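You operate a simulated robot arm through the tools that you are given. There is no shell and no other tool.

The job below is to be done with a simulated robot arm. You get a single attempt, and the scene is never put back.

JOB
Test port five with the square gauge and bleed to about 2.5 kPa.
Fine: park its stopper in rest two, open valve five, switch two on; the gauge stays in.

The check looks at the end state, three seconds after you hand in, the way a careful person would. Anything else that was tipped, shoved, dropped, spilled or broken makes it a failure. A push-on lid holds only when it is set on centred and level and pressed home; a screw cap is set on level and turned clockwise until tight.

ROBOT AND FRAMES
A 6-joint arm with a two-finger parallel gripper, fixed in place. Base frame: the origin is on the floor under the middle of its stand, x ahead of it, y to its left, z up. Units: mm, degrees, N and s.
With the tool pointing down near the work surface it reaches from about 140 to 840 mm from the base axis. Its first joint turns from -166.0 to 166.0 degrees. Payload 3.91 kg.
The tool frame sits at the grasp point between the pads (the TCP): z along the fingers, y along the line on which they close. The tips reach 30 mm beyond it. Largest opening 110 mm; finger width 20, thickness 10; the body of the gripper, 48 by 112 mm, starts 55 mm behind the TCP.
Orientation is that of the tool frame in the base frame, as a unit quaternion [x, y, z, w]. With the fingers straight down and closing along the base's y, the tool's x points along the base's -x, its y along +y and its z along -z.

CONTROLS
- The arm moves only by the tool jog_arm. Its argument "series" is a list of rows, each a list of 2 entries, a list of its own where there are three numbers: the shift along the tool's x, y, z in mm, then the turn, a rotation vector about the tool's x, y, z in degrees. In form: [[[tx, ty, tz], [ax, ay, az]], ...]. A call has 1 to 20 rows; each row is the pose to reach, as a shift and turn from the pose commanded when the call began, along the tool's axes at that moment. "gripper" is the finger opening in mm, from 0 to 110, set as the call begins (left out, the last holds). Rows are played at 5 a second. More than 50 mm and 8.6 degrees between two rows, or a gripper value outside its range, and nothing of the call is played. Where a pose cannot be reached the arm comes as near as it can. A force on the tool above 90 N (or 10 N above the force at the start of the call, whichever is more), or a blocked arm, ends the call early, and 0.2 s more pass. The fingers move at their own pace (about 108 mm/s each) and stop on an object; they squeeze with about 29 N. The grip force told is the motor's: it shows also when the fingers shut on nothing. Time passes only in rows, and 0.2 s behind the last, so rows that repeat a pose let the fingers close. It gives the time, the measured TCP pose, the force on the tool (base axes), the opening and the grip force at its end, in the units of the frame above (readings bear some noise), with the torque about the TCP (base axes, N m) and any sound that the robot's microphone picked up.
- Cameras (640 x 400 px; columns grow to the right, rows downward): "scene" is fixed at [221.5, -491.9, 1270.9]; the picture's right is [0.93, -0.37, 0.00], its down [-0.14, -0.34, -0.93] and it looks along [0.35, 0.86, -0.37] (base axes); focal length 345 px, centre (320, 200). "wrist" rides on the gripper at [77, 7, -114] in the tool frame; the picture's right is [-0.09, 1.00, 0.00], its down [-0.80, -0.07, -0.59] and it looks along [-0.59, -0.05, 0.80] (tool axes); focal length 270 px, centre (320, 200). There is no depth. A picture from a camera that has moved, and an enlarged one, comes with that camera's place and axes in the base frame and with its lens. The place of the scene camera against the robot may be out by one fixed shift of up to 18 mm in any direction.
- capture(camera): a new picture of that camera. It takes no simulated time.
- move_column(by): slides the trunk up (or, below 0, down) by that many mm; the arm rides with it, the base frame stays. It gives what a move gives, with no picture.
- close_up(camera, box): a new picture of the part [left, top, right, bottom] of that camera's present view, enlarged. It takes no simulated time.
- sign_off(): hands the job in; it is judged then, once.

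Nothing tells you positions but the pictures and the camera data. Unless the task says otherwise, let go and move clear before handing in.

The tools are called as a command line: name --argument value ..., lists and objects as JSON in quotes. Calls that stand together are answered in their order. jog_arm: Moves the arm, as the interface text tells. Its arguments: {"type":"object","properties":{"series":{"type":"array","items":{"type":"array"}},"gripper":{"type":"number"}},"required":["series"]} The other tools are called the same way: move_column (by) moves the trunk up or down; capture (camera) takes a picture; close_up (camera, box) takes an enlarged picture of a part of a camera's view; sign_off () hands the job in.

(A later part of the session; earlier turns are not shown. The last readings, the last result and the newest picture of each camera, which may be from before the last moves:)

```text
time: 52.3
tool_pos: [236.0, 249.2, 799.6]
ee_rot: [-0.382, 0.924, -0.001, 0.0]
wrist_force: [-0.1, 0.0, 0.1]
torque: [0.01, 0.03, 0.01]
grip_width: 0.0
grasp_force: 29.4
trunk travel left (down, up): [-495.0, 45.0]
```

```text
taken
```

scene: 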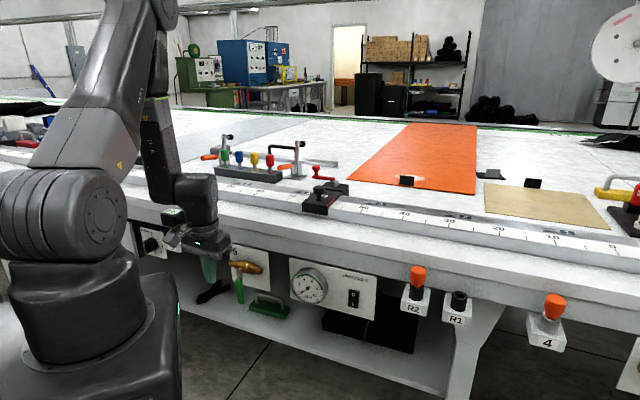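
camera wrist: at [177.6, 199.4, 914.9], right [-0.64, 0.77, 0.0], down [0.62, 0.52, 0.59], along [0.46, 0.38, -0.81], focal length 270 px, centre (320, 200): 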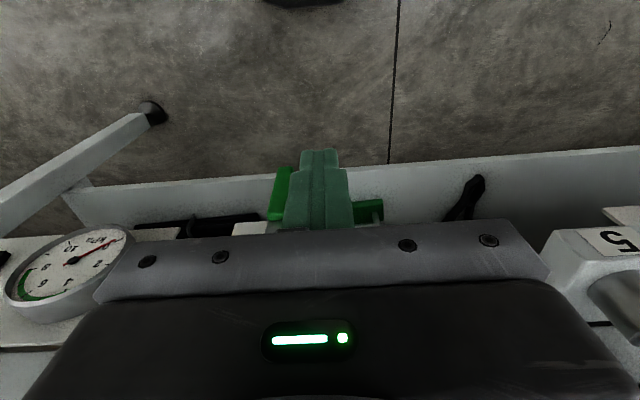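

jog_arm --series '[[[0, 0, 11], [0, -7.5, 0]], [[0, 0, 22], [0, -15, 0]], [[0, 0, 33], [0, -22.5, 0]], [[0, 0, 44], [0, -30, 0]], [[0, 0, 55], [0, -37.5, 0]], [[0, 0, 65], [0, -45, 0]], [[0, 0, 65], [0, -45, 0]]]'

capture --camera "wrist"

capture --camera "scene"

```text
time: 53.8
tool_pos: [237.3, 286.4, 793.5]
ee_rot: [-0.337, 0.839, 0.203, 0.376]
wrist_force: [-0.4, 0.3, 0.1]
torque: [0.0, 0.01, 0.03]
grip_width: 0.0
grasp_force: 28.7
out of reach, approached as far as the arm can: row 1
trunk travel left (down, up): [-495.0, 45.0]
stopped in row 7: the arm was blocked; the commanded pose is now the measured one
```

```text
taken
camera wrist: at [139.3, 191.4, 807.9], right [-0.67, 0.72, 0.15], down [0.15, -0.07, 0.99], along [0.73, 0.69, -0.06], focal length 270 px, centre (320, 200)
```

wrist: 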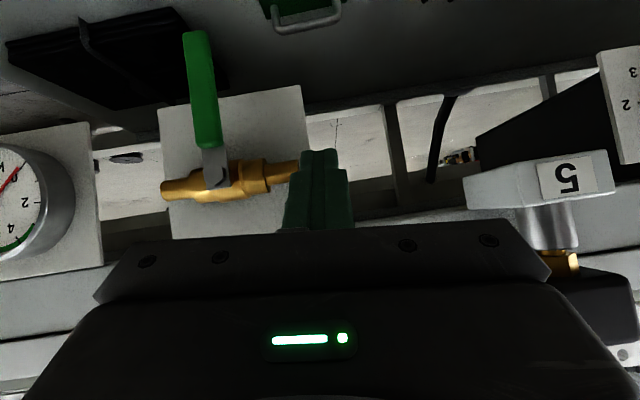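

```text
taken
```

scene: 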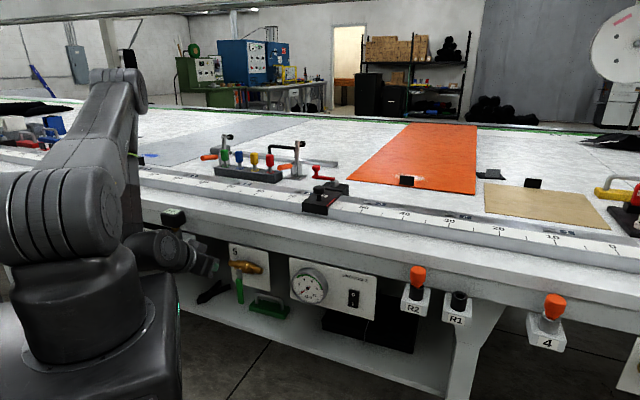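

The arm is clear of everything and the tool is tilted about 50°, but it can't fold lower. I can keep this posture and use the trunk for height, so I'll lower the column by 68 mm to bring the closed fingers to the handle's level.

move_column --by -68

capture --camera "wrist"

capture --camera "scene"

close_up --camera "scene" --box '[150, 220, 290, 310]'

```text
time: 54.9
tool_pos: [238.0, 286.6, 726.7]
ee_rot: [-0.335, 0.839, 0.202, 0.377]
wrist_force: [-0.3, -0.4, -0.1]
torque: [0.05, 0.04, 0.0]
grip_width: 0.1
grasp_force: 28.6
trunk travel left (down, up): [-427.0, 113.0]
```

```text
taken
camera wrist: at [139.4, 191.6, 739.8], right [-0.67, 0.73, 0.15], down [0.15, -0.07, 0.99], along [0.73, 0.68, -0.06], focal length 270 px, centre (320, 200)
```

wrist: 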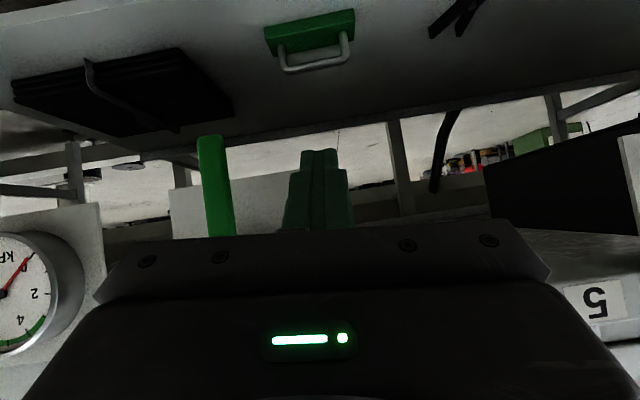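

```text
taken
```

scene: 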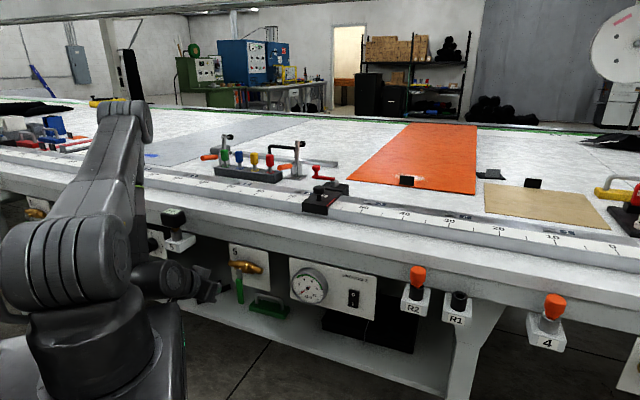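

```text
4.44 times, centred on (220, 265) of scene
camera zoom: at [221.5, -491.9, 1270.9], right [0.93, -0.37, 0.0], down [-0.14, -0.34, -0.93], along [0.35, 0.86, -0.37], focal length 1532 px, centre (764, -89)
```

zoom: 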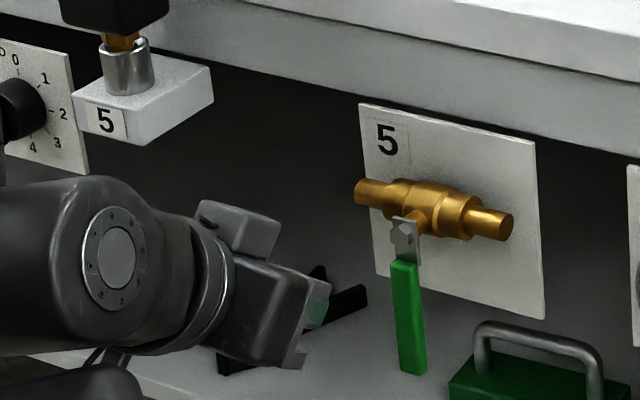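

The closed fingers are now level with the lower part of the handle, about 60 mm to its left. I'll move in and right to just short of contact.

jog_arm --series '[[[-2.3, -11, 1.3], [0, 0, 0]], [[-4.6, -22, 2.7], [0, 0, 0]], [[-6.9, -32, 4], [0, 0, 0]], [[-6.9, -32, 4], [0, 0, 0]]]'

capture --camera "wrist"

close_up --camera "scene" --box '[180, 230, 280, 310]'

```text
time: 55.9
tool_pos: [264.2, 280.4, 734.3]
ee_rot: [-0.339, 0.832, 0.216, 0.382]
wrist_force: [0.1, 0.0, 0.7]
torque: [0.02, -0.05, -0.01]
grip_width: 0.0
grasp_force: 29.5
trunk travel left (down, up): [-427.0, 113.0]
```

```text
taken
camera wrist: at [166.8, 184.0, 744.9], right [-0.68, 0.71, 0.17], down [0.14, -0.1, 0.99], along [0.72, 0.7, -0.04], focal length 270 px, centre (320, 200)
```

wrist: 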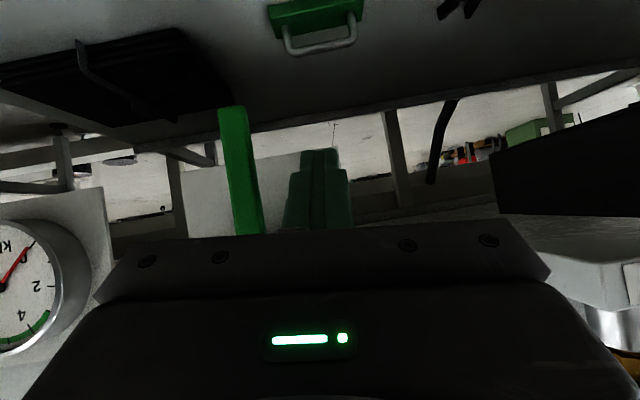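

```text
5.00 times, centred on (230, 270) of scene
camera zoom: at [221.5, -491.9, 1270.9], right [0.93, -0.37, 0.0], down [-0.14, -0.34, -0.93], along [0.35, 0.86, -0.37], focal length 1723 px, centre (770, -150)
```

zoom: 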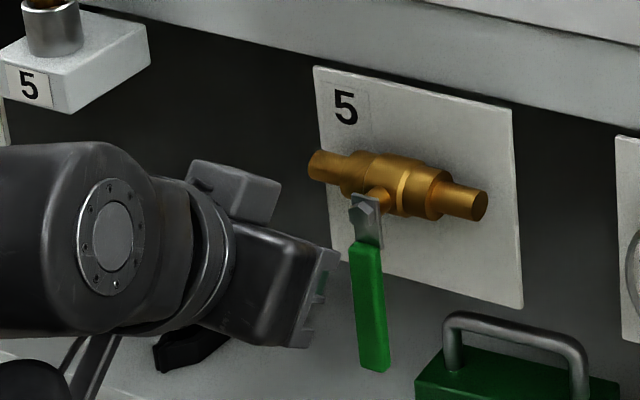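

jog_arm --series '[[[0, -4, 0], [0, 0, 0]], [[0, -8, 0], [0, 0, 0]], [[0, -8, 0], [0, 0, 0]]]'

capture --camera "wrist"

```text
time: 56.7
tool_pos: [271.1, 279.2, 738.1]
ee_rot: [-0.338, 0.829, 0.221, 0.387]
wrist_force: [0.2, -0.2, 0.0]
torque: [0.02, 0.01, -0.01]
grip_width: 0.1
grasp_force: 28.9
trunk travel left (down, up): [-427.0, 113.0]
```

```text
taken
camera wrist: at [172.4, 182.2, 746.0], right [-0.69, 0.7, 0.17], down [0.14, -0.11, 0.98], along [0.71, 0.7, -0.02], focal length 270 px, centre (320, 200)
```

wrist: 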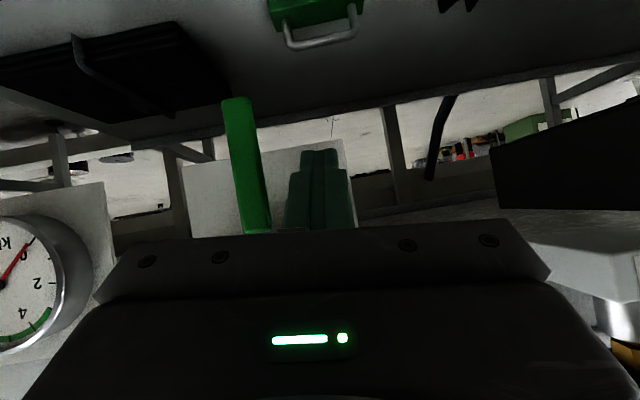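

The arm is near its close-in limit when pointing straight at the bench. I'll swing the tool to come in diagonally from the left, which keeps the wrist farther from the base.

jog_arm --series '[[[2, 6, -1], [4.7, 0.1, 2.7]], [[4, 12, -2], [9.4, 0.2, 5.4]], [[6, 18, -3], [14.1, 0.3, 8.1]], [[8, 24, -3.5], [18.8, 0.4, 10.8]], [[10, 30, -4.5], [23.5, 0.45, 13.5]], [[12, 35, -5], [28.2, 0.5, 16.1]], [[13.2, 39.3, -5.5], [32.8, 0.6, 18.8]], [[13.2, 39.3, -5.5], [32.8, 0.6, 18.8]]]'

capture --camera "wrist"

capture --camera "scene"

```text
time: 58.5
tool_pos: [234.9, 280.1, 718.7]
ee_rot: [-0.079, 0.907, 0.012, 0.413]
wrist_force: [-0.3, -0.2, 1.0]
torque: [0.01, -0.03, -0.03]
grip_width: 0.0
grasp_force: 29.2
trunk travel left (down, up): [-427.0, 113.0]
```

```text
taken
camera wrist: at [98.7, 267.6, 736.2], right [-0.09, 1.0, 0.02], down [0.08, -0.01, 1.0], along [0.99, 0.1, -0.08], focal length 270 px, centre (320, 200)
```

wrist: 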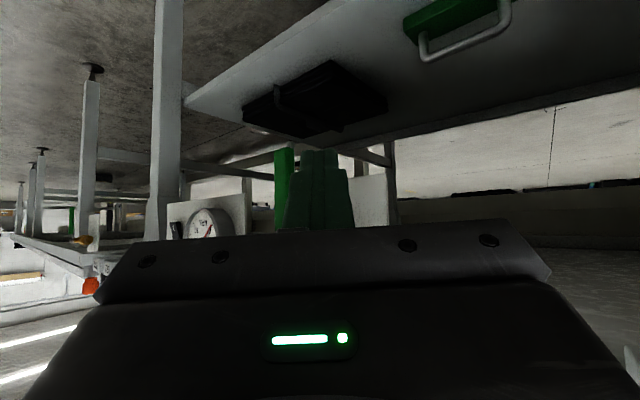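

```text
taken
```

scene: 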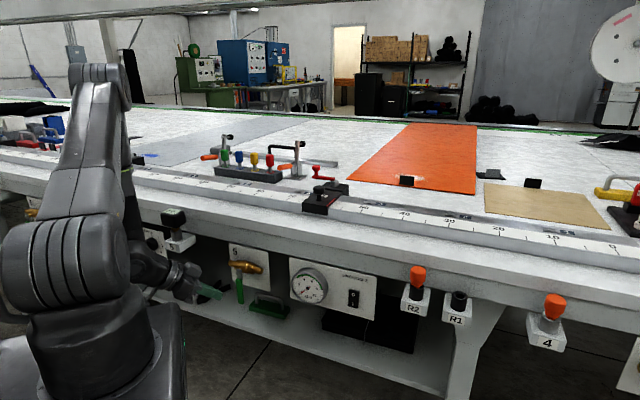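

jog_arm --series '[[[-8, -1.7, 4], [0, 0, 0]], [[-16, -3.4, 8], [0, 0, 0]], [[-23.4, -4.9, 11.8], [0, 0, 0]], [[-23.4, -4.9, 11.8], [0, 0, 0]]]'

close_up --camera "wrist" --box '[220, 100, 420, 240]'

close_up --camera "scene" --box '[180, 230, 280, 310]'

```text
time: 59.5
tool_pos: [261.2, 279.3, 728.7]
ee_rot: [-0.079, 0.907, 0.011, 0.413]
wrist_force: [-0.3, 1.7, -0.1]
torque: [-0.04, 0.0, 0.03]
grip_width: 0.0
grasp_force: 28.6
trunk travel left (down, up): [-427.0, 113.0]
```

```text
2.86 times, centred on (320, 170) of wrist
camera zoom: at [124.0, 266.3, 746.5], right [-0.1, 1.0, 0.02], down [0.08, -0.01, 1.0], along [0.99, 0.1, -0.08], focal length 772 px, centre (320, 286)
```

zoom: 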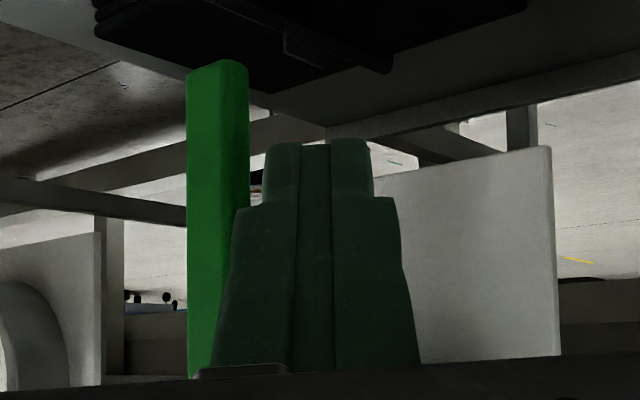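

```text
5.00 times, centred on (230, 270) of scene
camera zoom: at [221.5, -491.9, 1270.9], right [0.93, -0.37, 0.0], down [-0.14, -0.34, -0.93], along [0.35, 0.86, -0.37], focal length 1723 px, centre (770, -150)
```

zoom: 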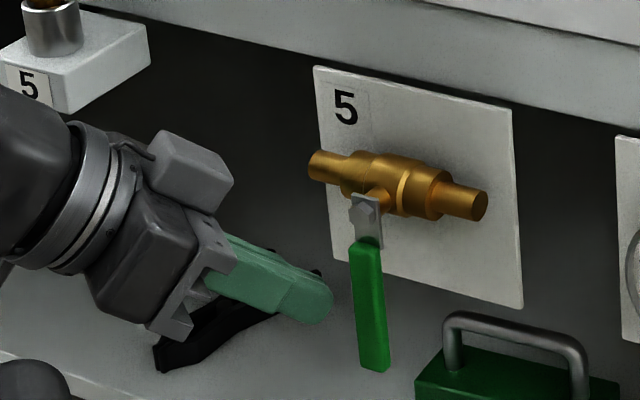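

The arm now tracks well. The fingertip is just left of the handle; I'll push gently right to see whether the valve turns that way.

jog_arm --series '[[[-2.6, -5.7, 3.3], [0, 0, 0]], [[-3.7, -9.9, 6.5], [0, 0, 0]], [[-4.8, -14.2, 9.7], [0, 0, 0]], [[-5.85, -18.4, 12.9], [0, 0, 0]]]'

close_up --camera "scene" --box '[180, 230, 280, 310]'

```text
time: 60.5
tool_pos: [271.4, 268.7, 726.7]
ee_rot: [-0.083, 0.906, 0.015, 0.415]
wrist_force: [-74.9, 45.2, 17.6]
torque: [0.52, 0.45, 1.0]
grip_width: 0.0
grasp_force: 28.8
trunk travel left (down, up): [-427.0, 113.0]
```

```text
5.00 times, centred on (230, 270) of scene
camera zoom: at [221.5, -491.9, 1270.9], right [0.93, -0.37, 0.0], down [-0.14, -0.34, -0.93], along [0.35, 0.86, -0.37], focal length 1723 px, centre (770, -150)
```

zoom: 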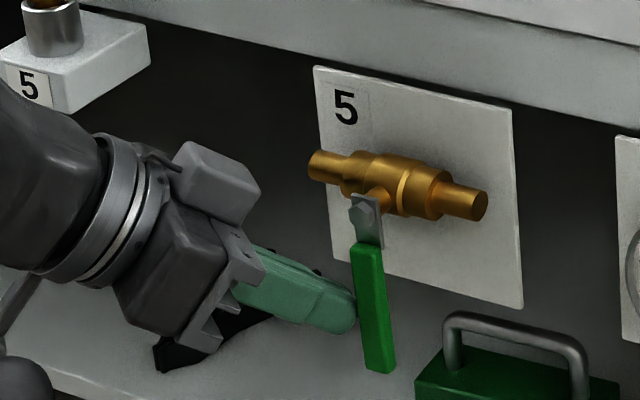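

The handle is solid against a stop in that direction (88 N, no turn), so it must open the other way. I'll back off, return to vertical, and go around to the handle's right side.

jog_arm --series '[[[8.6, 14.7, -10.8], [0, 0, 0]], [[17.2, 29.3, -21.6], [0, 0, 0]], [[28, 17.5, -33.5], [0, 0, 0]], [[39.3, 5.6, -45.3], [0, 0, 0]], [[39.3, 5.6, -45.3], [-2.2, 5.8, -4.1]], [[39.3, 5.6, -45.3], [-4.4, 11.6, -8.2]], [[39.3, 5.6, -45.3], [-6.6, 17.4, -12.3]], [[39.3, 5.6, -45.3], [-8.8, 23.2, -16.5]], [[39.3, 5.6, -45.3], [-11, 28.9, -20.6]], [[39.3, 5.6, -45.3], [-13.2, 34.7, -24.7]], [[39.3, 5.6, -45.3], [-15.4, 40.5, -28.8]], [[39.3, 5.6, -45.3], [-17.6, 46.3, -32.9]], [[39.3, 5.6, -45.3], [-17.6, 46.3, -32.9]]]'

capture --camera "wrist"

capture --camera "scene"

```text
time: 63.3
tool_pos: [206.0, 241.3, 724.6]
ee_rot: [-0.373, 0.928, -0.006, 0.017]
wrist_force: [-1.3, -1.2, -0.5]
torque: [0.05, -0.03, -0.01]
grip_width: 0.0
grasp_force: 29.2
out of reach, approached as far as the arm can: row 11, 12, 13
trunk travel left (down, up): [-427.0, 113.0]
```

```text
taken
camera wrist: at [141.4, 191.4, 835.7], right [-0.63, 0.78, -0.02], down [0.6, 0.5, 0.62], along [0.49, 0.37, -0.79], focal length 270 px, centre (320, 200)
```

wrist: 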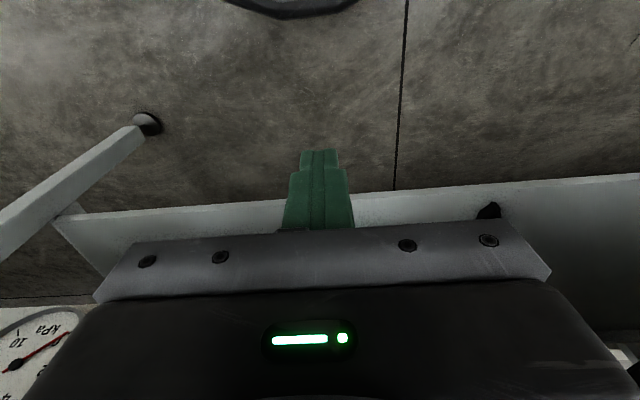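

```text
taken
```

scene: 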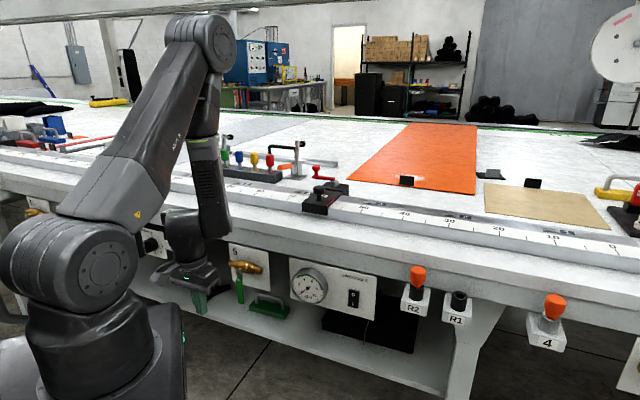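

jog_arm --series '[[[-5, -20, 0], [0, 0, 0]], [[-10, -45, 0], [0, 0, 0]], [[-15, -75, 0], [0, 0, 0]], [[-20, -105, 0], [0, 0, 0]], [[-25, -132, 0], [0, 0, 0]], [[-25, -132, 0], [0, 0, 0]]]'

capture --camera "wrist"

capture --camera "scene"

```text
time: 64.7
tool_pos: [286.9, 231.4, 718.7]
ee_rot: [-0.377, 0.926, -0.018, 0.01]
wrist_force: [-0.3, 0.6, -0.3]
torque: [-0.01, 0.04, -0.01]
grip_width: 0.2
grasp_force: 28.7
out of reach, approached as far as the arm can: row 1, 2, 3, 4, 5
trunk travel left (down, up): [-427.0, 113.0]
```

```text
taken
camera wrist: at [224.0, 185.0, 832.2], right [-0.63, 0.77, -0.04], down [0.6, 0.52, 0.6], along [0.49, 0.36, -0.8], focal length 270 px, centre (320, 200)
```

wrist: 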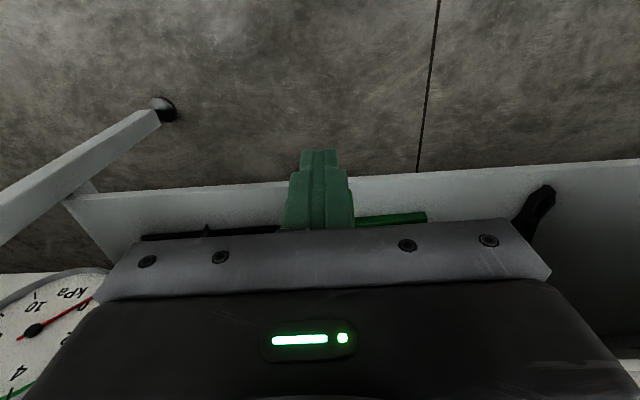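

```text
taken
```

scene: 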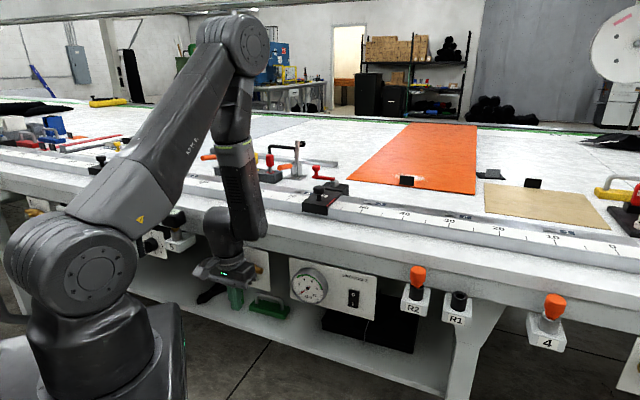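

The arm is at the edge of its range this low. I'll raise the arm clear and lower the trunk instead, so the valve is at a comfortable height relative to the shoulder.

jog_arm --series '[[[0, 0, -20], [0, 0, 0]], [[0, 0, -40], [0, 0, 0]], [[0, 0, -70], [0, 0, 0]], [[0, 0, -105], [0, 0, 0]], [[0, 0, -140], [0, 0, 0]], [[0, 0, -175], [0, 0, 0]], [[0, 0, -210], [0, 0, 0]], [[0, 0, -240], [0, 0, 0]], [[0, 0, -240], [0, 0, 0]]]'

capture --camera "scene"

capture --camera "wrist"

```text
time: 66.7
tool_pos: [281.1, 218.2, 899.5]
ee_rot: [-0.378, 0.922, -0.073, 0.046]
wrist_force: [-0.4, 0.5, -1.0]
torque: [0.0, -0.01, 0.02]
grip_width: 0.0
grasp_force: 29.0
out of reach, approached as far as the arm can: row 1, 2, 3, 4, 5, 6, 7, 8, 9
trunk travel left (down, up): [-427.0, 113.0]
```

```text
taken
```

scene: 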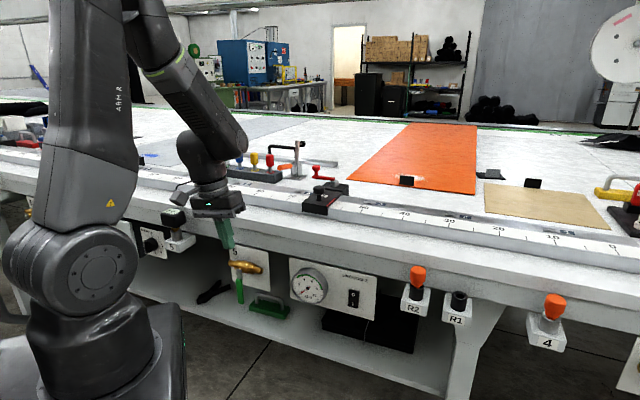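

```text
taken
camera wrist: at [206.3, 179.8, 1009.2], right [-0.62, 0.76, -0.17], down [0.53, 0.57, 0.62], along [0.57, 0.3, -0.76], focal length 270 px, centre (320, 200)
```

wrist: 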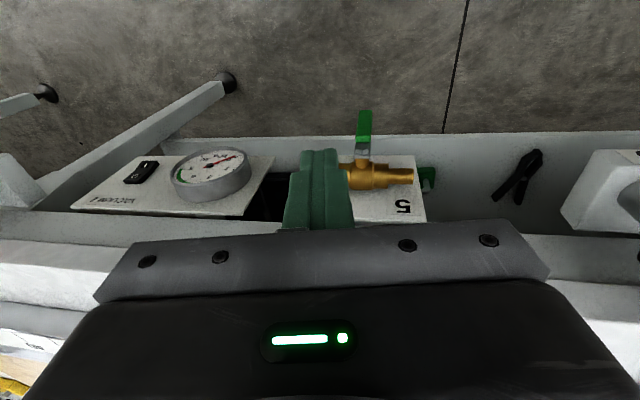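

jog_arm --series '[[[0, 30, 5], [0, 0, 0]], [[0, 60, 10], [0, 0, 0]], [[0, 90, 20], [0, 0, 0]], [[-4, 117, 29], [0, 0, 0]], [[-4, 117, 29], [0, 0, 0]], [[-4, 117, 29], [0, 0, 0]]]'

capture --camera "scene"

```text
time: 68.1
tool_pos: [205.7, 299.2, 853.1]
ee_rot: [-0.377, 0.922, -0.075, 0.046]
wrist_force: [0.2, -0.7, -0.3]
torque: [0.01, -0.01, -0.01]
grip_width: 0.0
grasp_force: 29.5
trunk travel left (down, up): [-427.0, 113.0]
```

```text
taken
```

scene: 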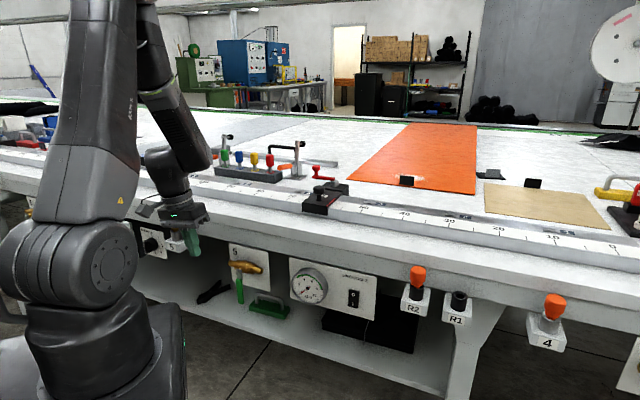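

close_up --camera "scene" --box '[120, 180, 240, 270]'

capture --camera "wrist"

```text
4.44 times, centred on (180, 225) of scene
camera zoom: at [221.5, -491.9, 1270.9], right [0.93, -0.37, 0.0], down [-0.14, -0.34, -0.93], along [0.35, 0.86, -0.37], focal length 1532 px, centre (942, 89)
```

zoom: 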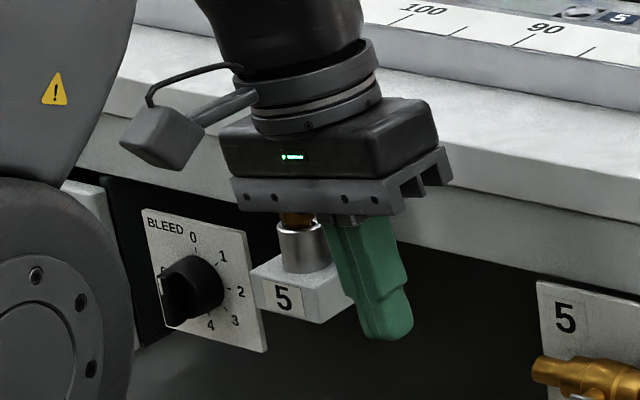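

```text
taken
camera wrist: at [132.3, 260.9, 962.2], right [-0.62, 0.76, -0.17], down [0.53, 0.57, 0.62], along [0.57, 0.3, -0.77], focal length 270 px, centre (320, 200)
```

wrist: 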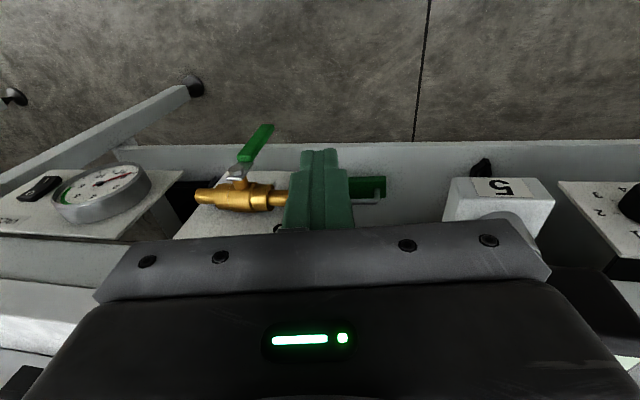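

The gauge is untouched. I'll raise the hand, square the tool up again, and see whether the arm can move right at this height.

jog_arm --series '[[[-1, -5, -20], [0, 0, 0]], [[-2, -20, -45], [-3, 0.5, -0.2]], [[-2.5, -40, -68], [-7, 1.1, -0.3]], [[-2.5, -58.6, -68], [-10, 1.6, -0.5]], [[-2.5, -58.6, -68], [-10, 1.6, -0.5]]]'

jog_arm --series '[[[0, -30, 0], [0, 0, 0]], [[0, -60, 0], [0, 0, 0]], [[0, -90, 0], [0, 0, 0]], [[0, -120, 0], [0, 0, 0]], [[0, -120, 0], [0, 0, 0]]]'

capture --camera "scene"

```text
time: 69.3
tool_pos: [215.8, 274.4, 881.8]
ee_rot: [-0.38, 0.921, -0.063, 0.053]
wrist_force: [0.5, 0.3, 0.9]
torque: [0.0, -0.02, 0.01]
grip_width: 0.0
grasp_force: 29.4
out of reach, approached as far as the arm can: row 2, 3, 4, 5
trunk travel left (down, up): [-427.0, 113.0]
```

```text
time: 70.5
tool_pos: [278.9, 215.4, 894.9]
ee_rot: [-0.378, 0.922, -0.066, 0.055]
wrist_force: [0.3, 0.0, 0.8]
torque: [-0.01, -0.01, 0.0]
grip_width: 0.2
grasp_force: 29.0
out of reach, approached as far as the arm can: row 3, 4, 5
trunk travel left (down, up): [-427.0, 113.0]
```

```text
taken
```

scene: 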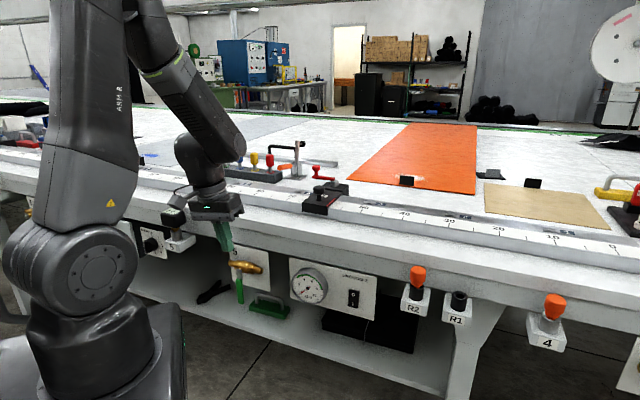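

A wrist joint has hit its range in this posture. The earlier diagonal pose tracked well, so I'll return to that tilt here, clear of everything, and use it on the handle's right side.

jog_arm --series '[[[1, -2, 2], [1.4, -5.8, 5.1]], [[2, -4, 4], [2.7, -11.6, 10.1]], [[3, -6, 6], [4.1, -17.4, 15.2]], [[4, -8, 8], [5.5, -23.2, 20.3]], [[5, -10, 10], [6.9, -29, 25.4]], [[5, -12, 12], [8.2, -34.8, 30.4]], [[5, -14, 14], [9.6, -40.6, 35.5]], [[5, -14, 14], [9.6, -40.6, 35.5]]]'

capture --camera "scene"

capture --camera "wrist"

```text
time: 72.3
tool_pos: [287.7, 202.5, 883.1]
ee_rot: [-0.081, 0.908, 0.015, 0.41]
wrist_force: [0.3, 0.8, 0.1]
torque: [0.04, 0.03, 0.0]
grip_width: 0.0
grasp_force: 29.2
trunk travel left (down, up): [-427.0, 113.0]
```

```text
taken
```

scene: 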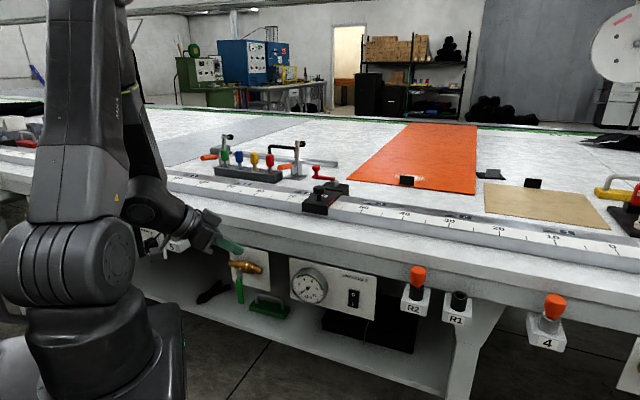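

```text
taken
camera wrist: at [152.0, 188.7, 899.9], right [-0.1, 0.99, 0.03], down [0.09, -0.02, 1.0], along [0.99, 0.1, -0.09], focal length 270 px, centre (320, 200)
```

wrist: 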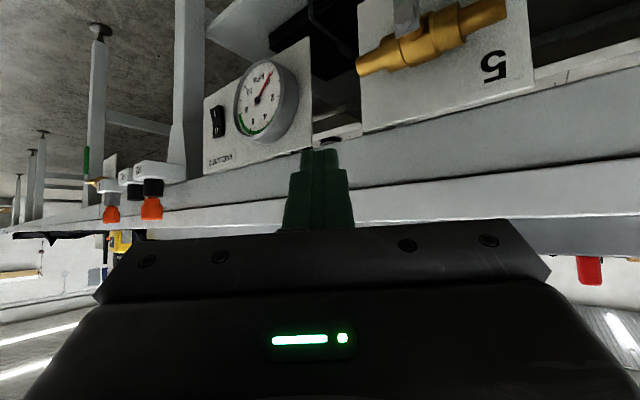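

jog_arm --series '[[[25, 1.4, 21.8], [0, 0, 0]], [[50, 2.8, 43.7], [0, 0, 0]], [[75, 4.2, 65.5], [0, 0, 0]], [[100, 5.6, 87.4], [0, 0, 0]], [[124.7, 7.1, 109.2], [0, 0, 0]], [[124.7, 7.1, 109.2], [0, 0, 0]]]'

capture --camera "wrist"

close_up --camera "scene" --box '[180, 220, 300, 320]'

```text
time: 73.7
tool_pos: [284.0, 206.3, 715.8]
ee_rot: [-0.081, 0.909, 0.015, 0.41]
wrist_force: [-0.3, -0.1, 0.7]
torque: [0.01, -0.02, -0.01]
grip_width: 0.0
grasp_force: 29.1
trunk travel left (down, up): [-427.0, 113.0]
```

```text
taken
camera wrist: at [148.9, 190.3, 733.5], right [-0.1, 0.99, 0.03], down [0.09, -0.02, 1.0], along [0.99, 0.1, -0.09], focal length 270 px, centre (320, 200)
```

wrist: 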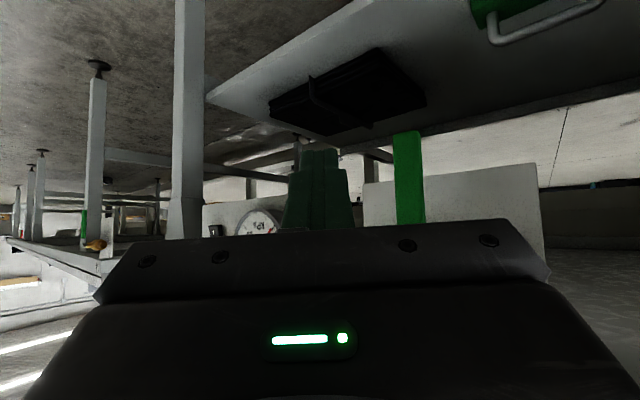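

```text
4.00 times, centred on (240, 270) of scene
camera zoom: at [221.5, -491.9, 1270.9], right [0.93, -0.37, 0.0], down [-0.14, -0.34, -0.93], along [0.35, 0.86, -0.37], focal length 1378 px, centre (640, -80)
```

zoom: 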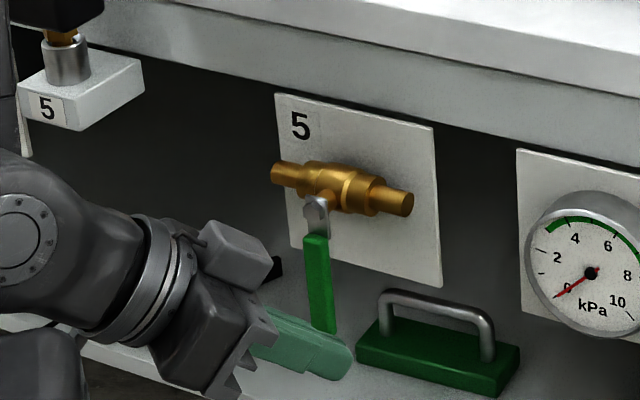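

The fingertip is now on the handle's right side, still in front of it. I'll move in so the tip overlaps the handle, then push left gently.

jog_arm --series '[[[-6, 6.3, 6.3], [0, 0, 0]], [[-12, 12.6, 12.6], [0, 0, 0]], [[-17.6, 18.9, 18.9], [0, 0, 0]], [[-17.6, 18.9, 18.9], [0, 0, 0]]]'

close_up --camera "wrist" --box '[240, 100, 480, 240]'

close_up --camera "scene" --box '[180, 220, 300, 320]'

```text
time: 74.7
tool_pos: [308.5, 227.0, 715.6]
ee_rot: [-0.08, 0.908, 0.015, 0.411]
wrist_force: [-0.3, -0.6, 0.0]
torque: [-0.02, 0.01, -0.03]
grip_width: 0.0
grasp_force: 28.9
trunk travel left (down, up): [-427.0, 113.0]
```

```text
2.67 times, centred on (360, 170) of wrist
camera zoom: at [172.5, 212.1, 733.7], right [-0.1, 0.99, 0.03], down [0.09, -0.02, 1.0], along [0.99, 0.1, -0.09], focal length 721 px, centre (213, 280)
```

zoom: 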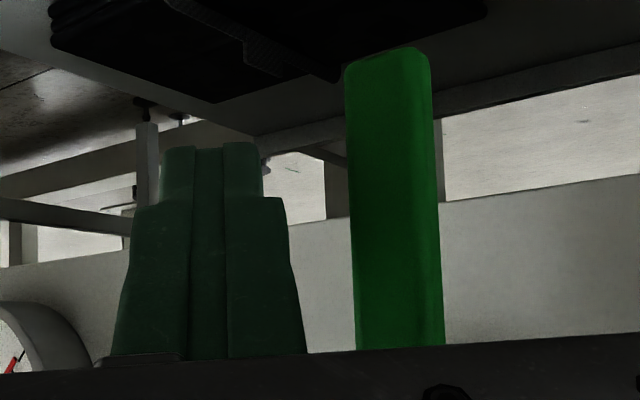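

```text
4.00 times, centred on (240, 270) of scene
camera zoom: at [221.5, -491.9, 1270.9], right [0.93, -0.37, 0.0], down [-0.14, -0.34, -0.93], along [0.35, 0.86, -0.37], focal length 1378 px, centre (640, -80)
```

zoom: 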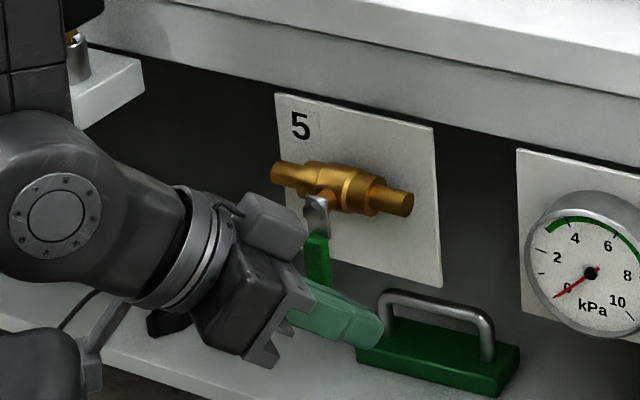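

jog_arm --series '[[[4.5, 11.95, -7.75], [0, 0, 0]], [[7, 16.8, -10.3], [0, 0, 0]], [[9.4, 21.6, -12.8], [0, 0, 0]], [[11.8, 26.4, -15.3], [0, 0, 0]]]'

close_up --camera "wrist" --box '[240, 100, 480, 240]'

close_up --camera "scene" --box '[180, 220, 300, 320]'

```text
time: 75.7
tool_pos: [285.0, 249.1, 716.6]
ee_rot: [-0.08, 0.908, 0.015, 0.41]
wrist_force: [-0.8, -3.0, 0.4]
torque: [0.0, 0.01, 0.01]
grip_width: 0.0
grasp_force: 28.3
trunk travel left (down, up): [-427.0, 113.0]
```

```text
2.67 times, centred on (360, 170) of wrist
camera zoom: at [149.7, 234.0, 734.7], right [-0.1, 0.99, 0.03], down [0.09, -0.02, 1.0], along [0.99, 0.1, -0.09], focal length 721 px, centre (213, 280)
```

zoom: 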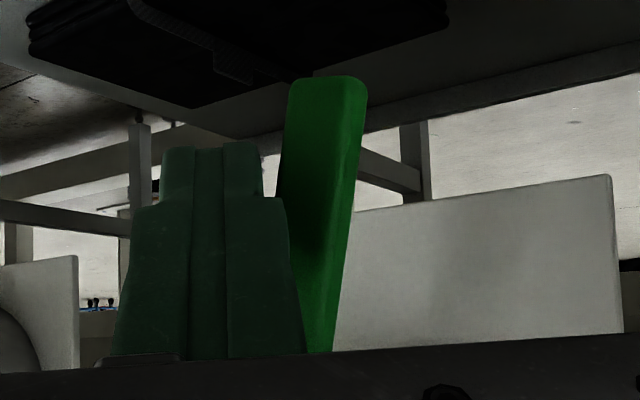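

```text
4.00 times, centred on (240, 270) of scene
camera zoom: at [221.5, -491.9, 1270.9], right [0.93, -0.37, 0.0], down [-0.14, -0.34, -0.93], along [0.35, 0.86, -0.37], focal length 1378 px, centre (640, -80)
```

zoom: 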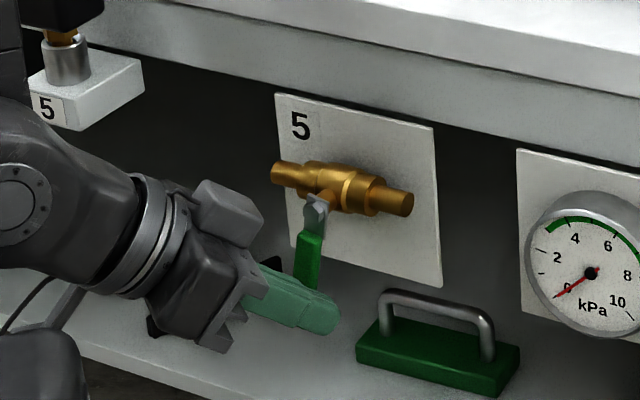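

The handle swings left with only about 3 N, so that's the opening direction. I'll continue along the arc.

jog_arm --series '[[[2, 7, -5], [0, 0, 0]], [[4.1, 13.8, -10], [0, 0, 0]], [[4.5, 20, -15.8], [0, 0, 0]], [[4.7, 26.1, -21.6], [0, 0, 0]], [[3.5, 31.3, -28], [0, 0, 0]], [[2.1, 36.4, -34.4], [0, 0, 0]]]'

close_up --camera "wrist" --box '[240, 100, 480, 240]'

close_up --camera "scene" --box '[180, 220, 300, 320]'

```text
time: 77.1
tool_pos: [251.8, 280.1, 736.2]
ee_rot: [-0.081, 0.908, 0.016, 0.411]
wrist_force: [-0.8, -1.8, -0.2]
torque: [0.03, 0.0, -0.01]
grip_width: 0.2
grasp_force: 28.9
trunk travel left (down, up): [-427.0, 113.0]
```

```text
2.67 times, centred on (360, 170) of wrist
camera zoom: at [116.2, 265.8, 754.1], right [-0.1, 0.99, 0.03], down [0.09, -0.02, 1.0], along [0.99, 0.1, -0.09], focal length 721 px, centre (213, 280)
```

zoom: 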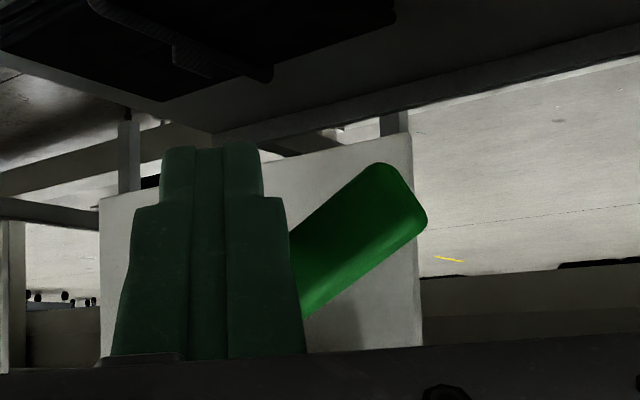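

```text
4.00 times, centred on (240, 270) of scene
camera zoom: at [221.5, -491.9, 1270.9], right [0.93, -0.37, 0.0], down [-0.14, -0.34, -0.93], along [0.35, 0.86, -0.37], focal length 1378 px, centre (640, -80)
```

zoom: 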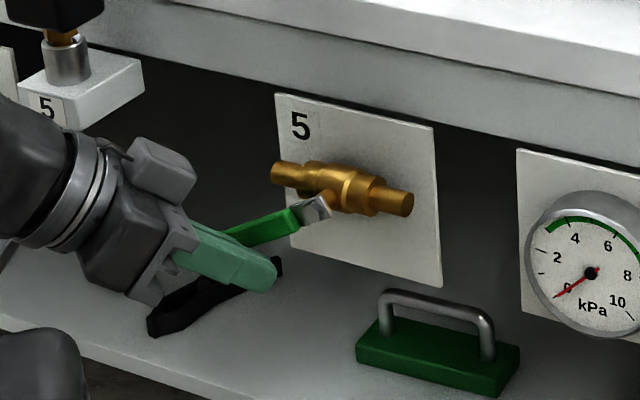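

jog_arm --series '[[[-3, 3.7, -6.5], [0, 0, 0]], [[-6, 7.4, -13], [0, 0, 0]], [[-10, 9.6, -19], [0, 0, 0]], [[-14.2, 11.7, -25], [0, 0, 0]]]'

close_up --camera "wrist" --box '[240, 100, 480, 240]'

close_up --camera "scene" --box '[180, 220, 300, 320]'

```text
time: 78.1
tool_pos: [241.6, 291.7, 762.8]
ee_rot: [-0.081, 0.908, 0.016, 0.41]
wrist_force: [-1.5, -3.4, 0.4]
torque: [0.01, -0.02, -0.07]
grip_width: 0.0
grasp_force: 28.8
trunk travel left (down, up): [-427.0, 113.0]
```

```text
2.67 times, centred on (360, 170) of wrist
camera zoom: at [106.2, 277.6, 781.6], right [-0.1, 0.99, 0.03], down [0.09, -0.02, 1.0], along [0.99, 0.1, -0.09], focal length 721 px, centre (213, 280)
```

zoom: 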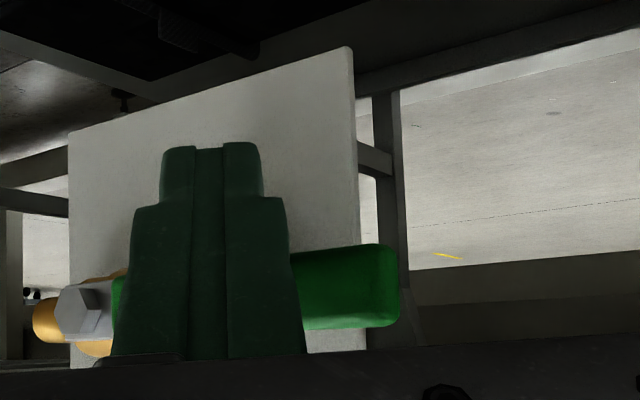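

```text
4.00 times, centred on (240, 270) of scene
camera zoom: at [221.5, -491.9, 1270.9], right [0.93, -0.37, 0.0], down [-0.14, -0.34, -0.93], along [0.35, 0.86, -0.37], focal length 1378 px, centre (640, -80)
```

zoom: 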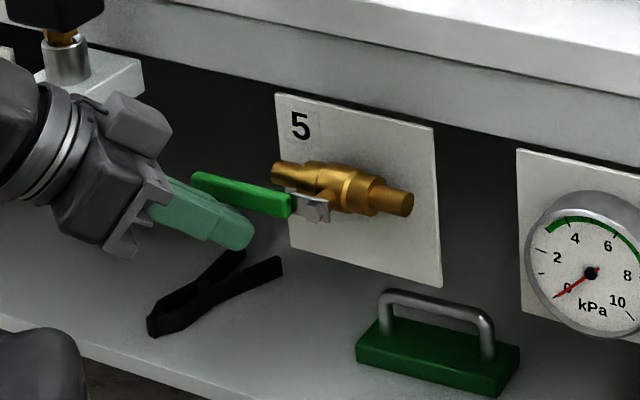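

The handle now lies parallel to the pipe. I'll nudge a few mm more to confirm it's at its open stop.

jog_arm --series '[[[-1.5, -0.1, -1.3], [0, 0, 0]], [[-3, -0.2, -2.6], [0, 0, 0]], [[-3, -0.2, -2.6], [0, 0, 0]]]'

close_up --camera "scene" --box '[180, 220, 300, 320]'

```text
time: 78.9
tool_pos: [241.6, 292.9, 765.4]
ee_rot: [-0.081, 0.909, 0.014, 0.408]
wrist_force: [-9.3, -7.2, -24.5]
torque: [-0.28, 0.33, 0.03]
grip_width: 0.1
grasp_force: 29.2
trunk travel left (down, up): [-427.0, 113.0]
```

```text
4.00 times, centred on (240, 270) of scene
camera zoom: at [221.5, -491.9, 1270.9], right [0.93, -0.37, 0.0], down [-0.14, -0.34, -0.93], along [0.35, 0.86, -0.37], focal length 1378 px, centre (640, -80)
```

zoom: 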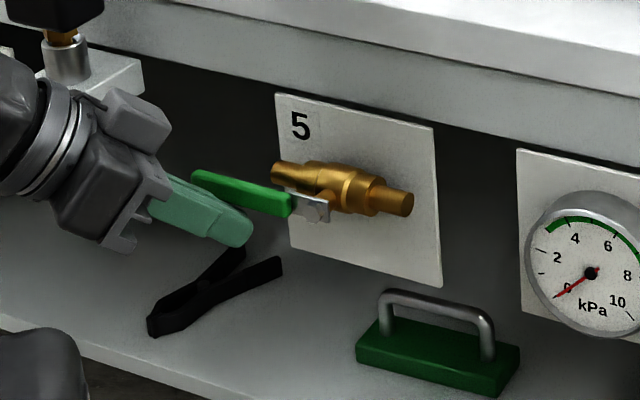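

The handle is on its open stop, parallel with the pipe. I'll back the finger away and travel right, in front of everything, toward the VACUUM 2 switch.

jog_arm --series '[[[6, 0.3, 5.3], [0, 0, 0]], [[15.6, -10, -5], [0, 0, 0]], [[25.3, -20.4, -15.4], [0, 0, 0]], [[10.1, -54.2, 4.2], [0, 0, 0]], [[-5.1, -88.1, 23.8], [0, 0, 0]], [[-20.3, -121.9, 43.4], [0, 0, 0]], [[-35.5, -155.8, 63], [0, 0, 0]], [[-50.7, -189.6, 82.6], [0, 0, 0]], [[-65.9, -223.5, 102.2], [0, 0, 0]], [[-81.1, -257.3, 121.8], [0, 0, 0]], [[-96.3, -291.2, 141.4], [0, 0, 0]], [[-96.3, -291.2, 141.4], [0, 0, 0]]]'

capture --camera "wrist"

capture --camera "scene"

```text
time: 81.5
tool_pos: [454.8, 31.2, 758.0]
ee_rot: [-0.081, 0.908, 0.015, 0.41]
wrist_force: [-0.8, -1.5, -0.6]
torque: [0.01, -0.01, 0.02]
grip_width: 0.0
grasp_force: 29.1
trunk travel left (down, up): [-427.0, 113.0]
```

```text
taken
camera wrist: at [319.4, 16.5, 775.3], right [-0.1, 0.99, 0.03], down [0.09, -0.02, 1.0], along [0.99, 0.1, -0.09], focal length 270 px, centre (320, 200)
```

wrist: 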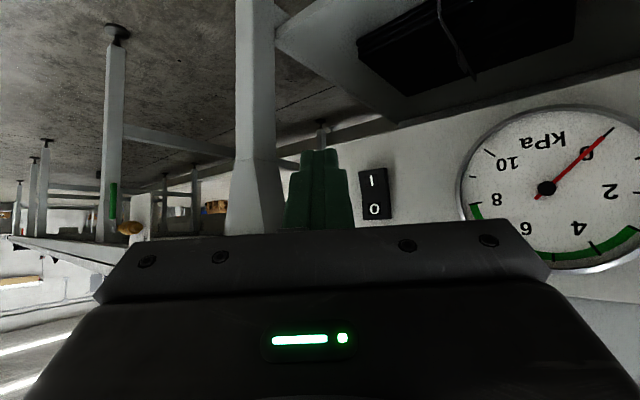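

```text
taken
```

scene: 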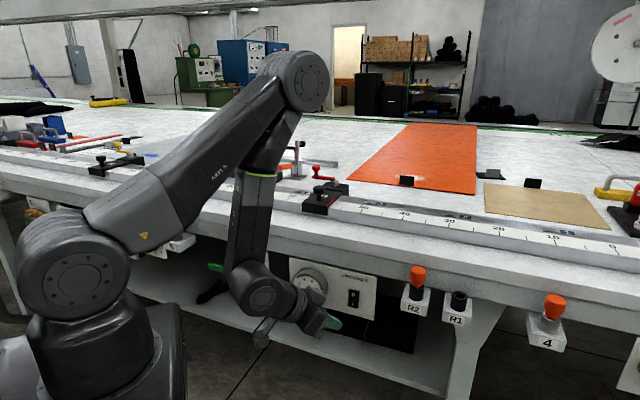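

close_up --camera "wrist" --box '[280, 120, 440, 240]'

close_up --camera "scene" --box '[300, 250, 420, 340]'

close_up --camera "scene" --box '[140, 200, 300, 320]'

```text
3.33 times, centred on (360, 180) of wrist
camera zoom: at [319.4, 16.5, 775.3], right [-0.1, 0.99, 0.03], down [0.09, -0.02, 1.0], along [0.99, 0.1, -0.09], focal length 901 px, centre (187, 267)
```

zoom: 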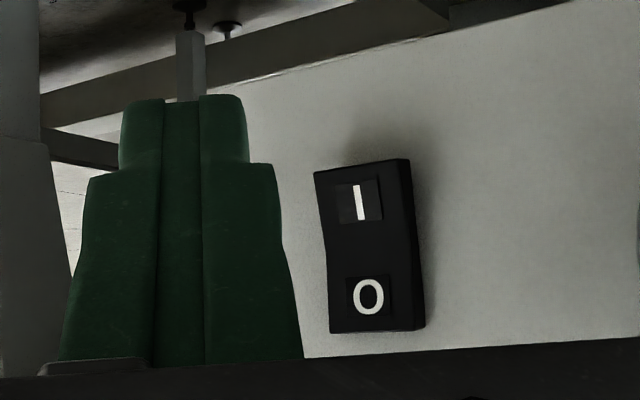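

```text
4.44 times, centred on (360, 295) of scene
camera zoom: at [221.5, -491.9, 1270.9], right [0.93, -0.37, 0.0], down [-0.14, -0.34, -0.93], along [0.35, 0.86, -0.37], focal length 1532 px, centre (142, -222)
```

zoom: 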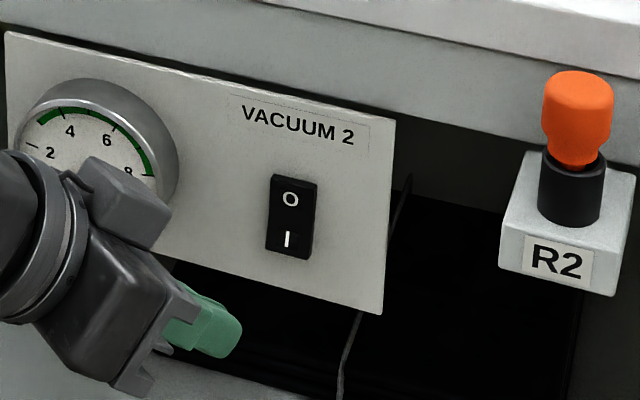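

```text
3.33 times, centred on (220, 260) of scene
camera zoom: at [221.5, -491.9, 1270.9], right [0.93, -0.37, 0.0], down [-0.14, -0.34, -0.93], along [0.35, 0.86, -0.37], focal length 1149 px, centre (653, 0)
```

zoom: 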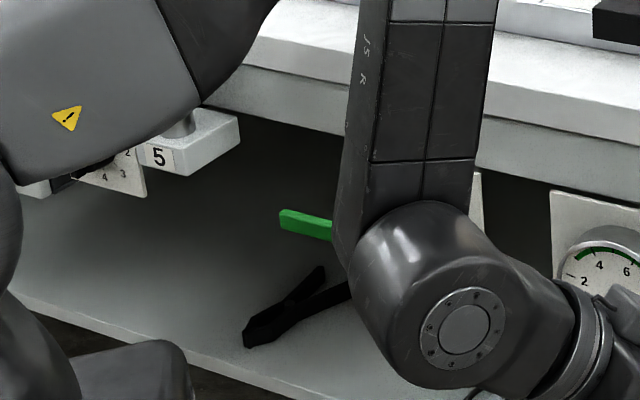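

The rocker's "I" is on the lower half, near (530, 79, 742). I'll bring the closed fingertips up to it, stopping just short.

jog_arm --series '[[[-1.2, -7.6, 6.4], [0, 0, 0]], [[-14.95, 7.15, 21.15], [0, 0, 0]], [[-22, 14.5, 28.5], [0, 0, 0]], [[-27.6, 20.7, 34.7], [0, 0, 0]], [[-27.6, 20.7, 34.7], [0, 0, 0]]]'

close_up --camera "wrist" --box '[240, 120, 440, 240]'

close_up --camera "scene" --box '[300, 250, 420, 340]'

```text
time: 82.7
tool_pos: [495.0, 59.6, 753.1]
ee_rot: [-0.08, 0.908, 0.015, 0.411]
wrist_force: [0.0, -0.2, 0.0]
torque: [0.01, 0.02, 0.03]
grip_width: 0.0
grasp_force: 29.8
trunk travel left (down, up): [-427.0, 113.0]
```

```text
3.20 times, centred on (340, 180) of wrist
camera zoom: at [360.1, 44.2, 770.9], right [-0.1, 0.99, 0.03], down [0.09, -0.02, 1.0], along [0.99, 0.1, -0.09], focal length 865 px, centre (256, 264)
```

zoom: 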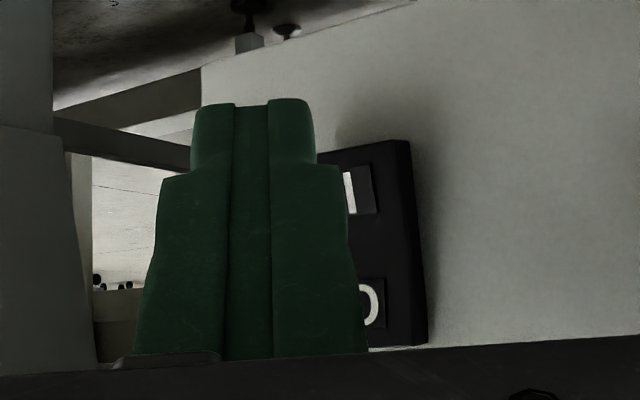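

```text
4.44 times, centred on (360, 295) of scene
camera zoom: at [221.5, -491.9, 1270.9], right [0.93, -0.37, 0.0], down [-0.14, -0.34, -0.93], along [0.35, 0.86, -0.37], focal length 1532 px, centre (142, -222)
```

zoom: 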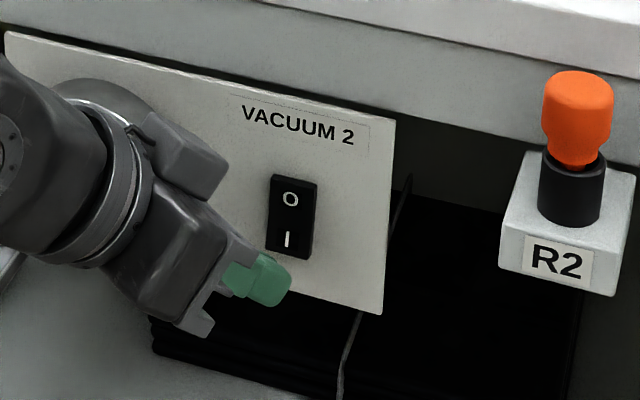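

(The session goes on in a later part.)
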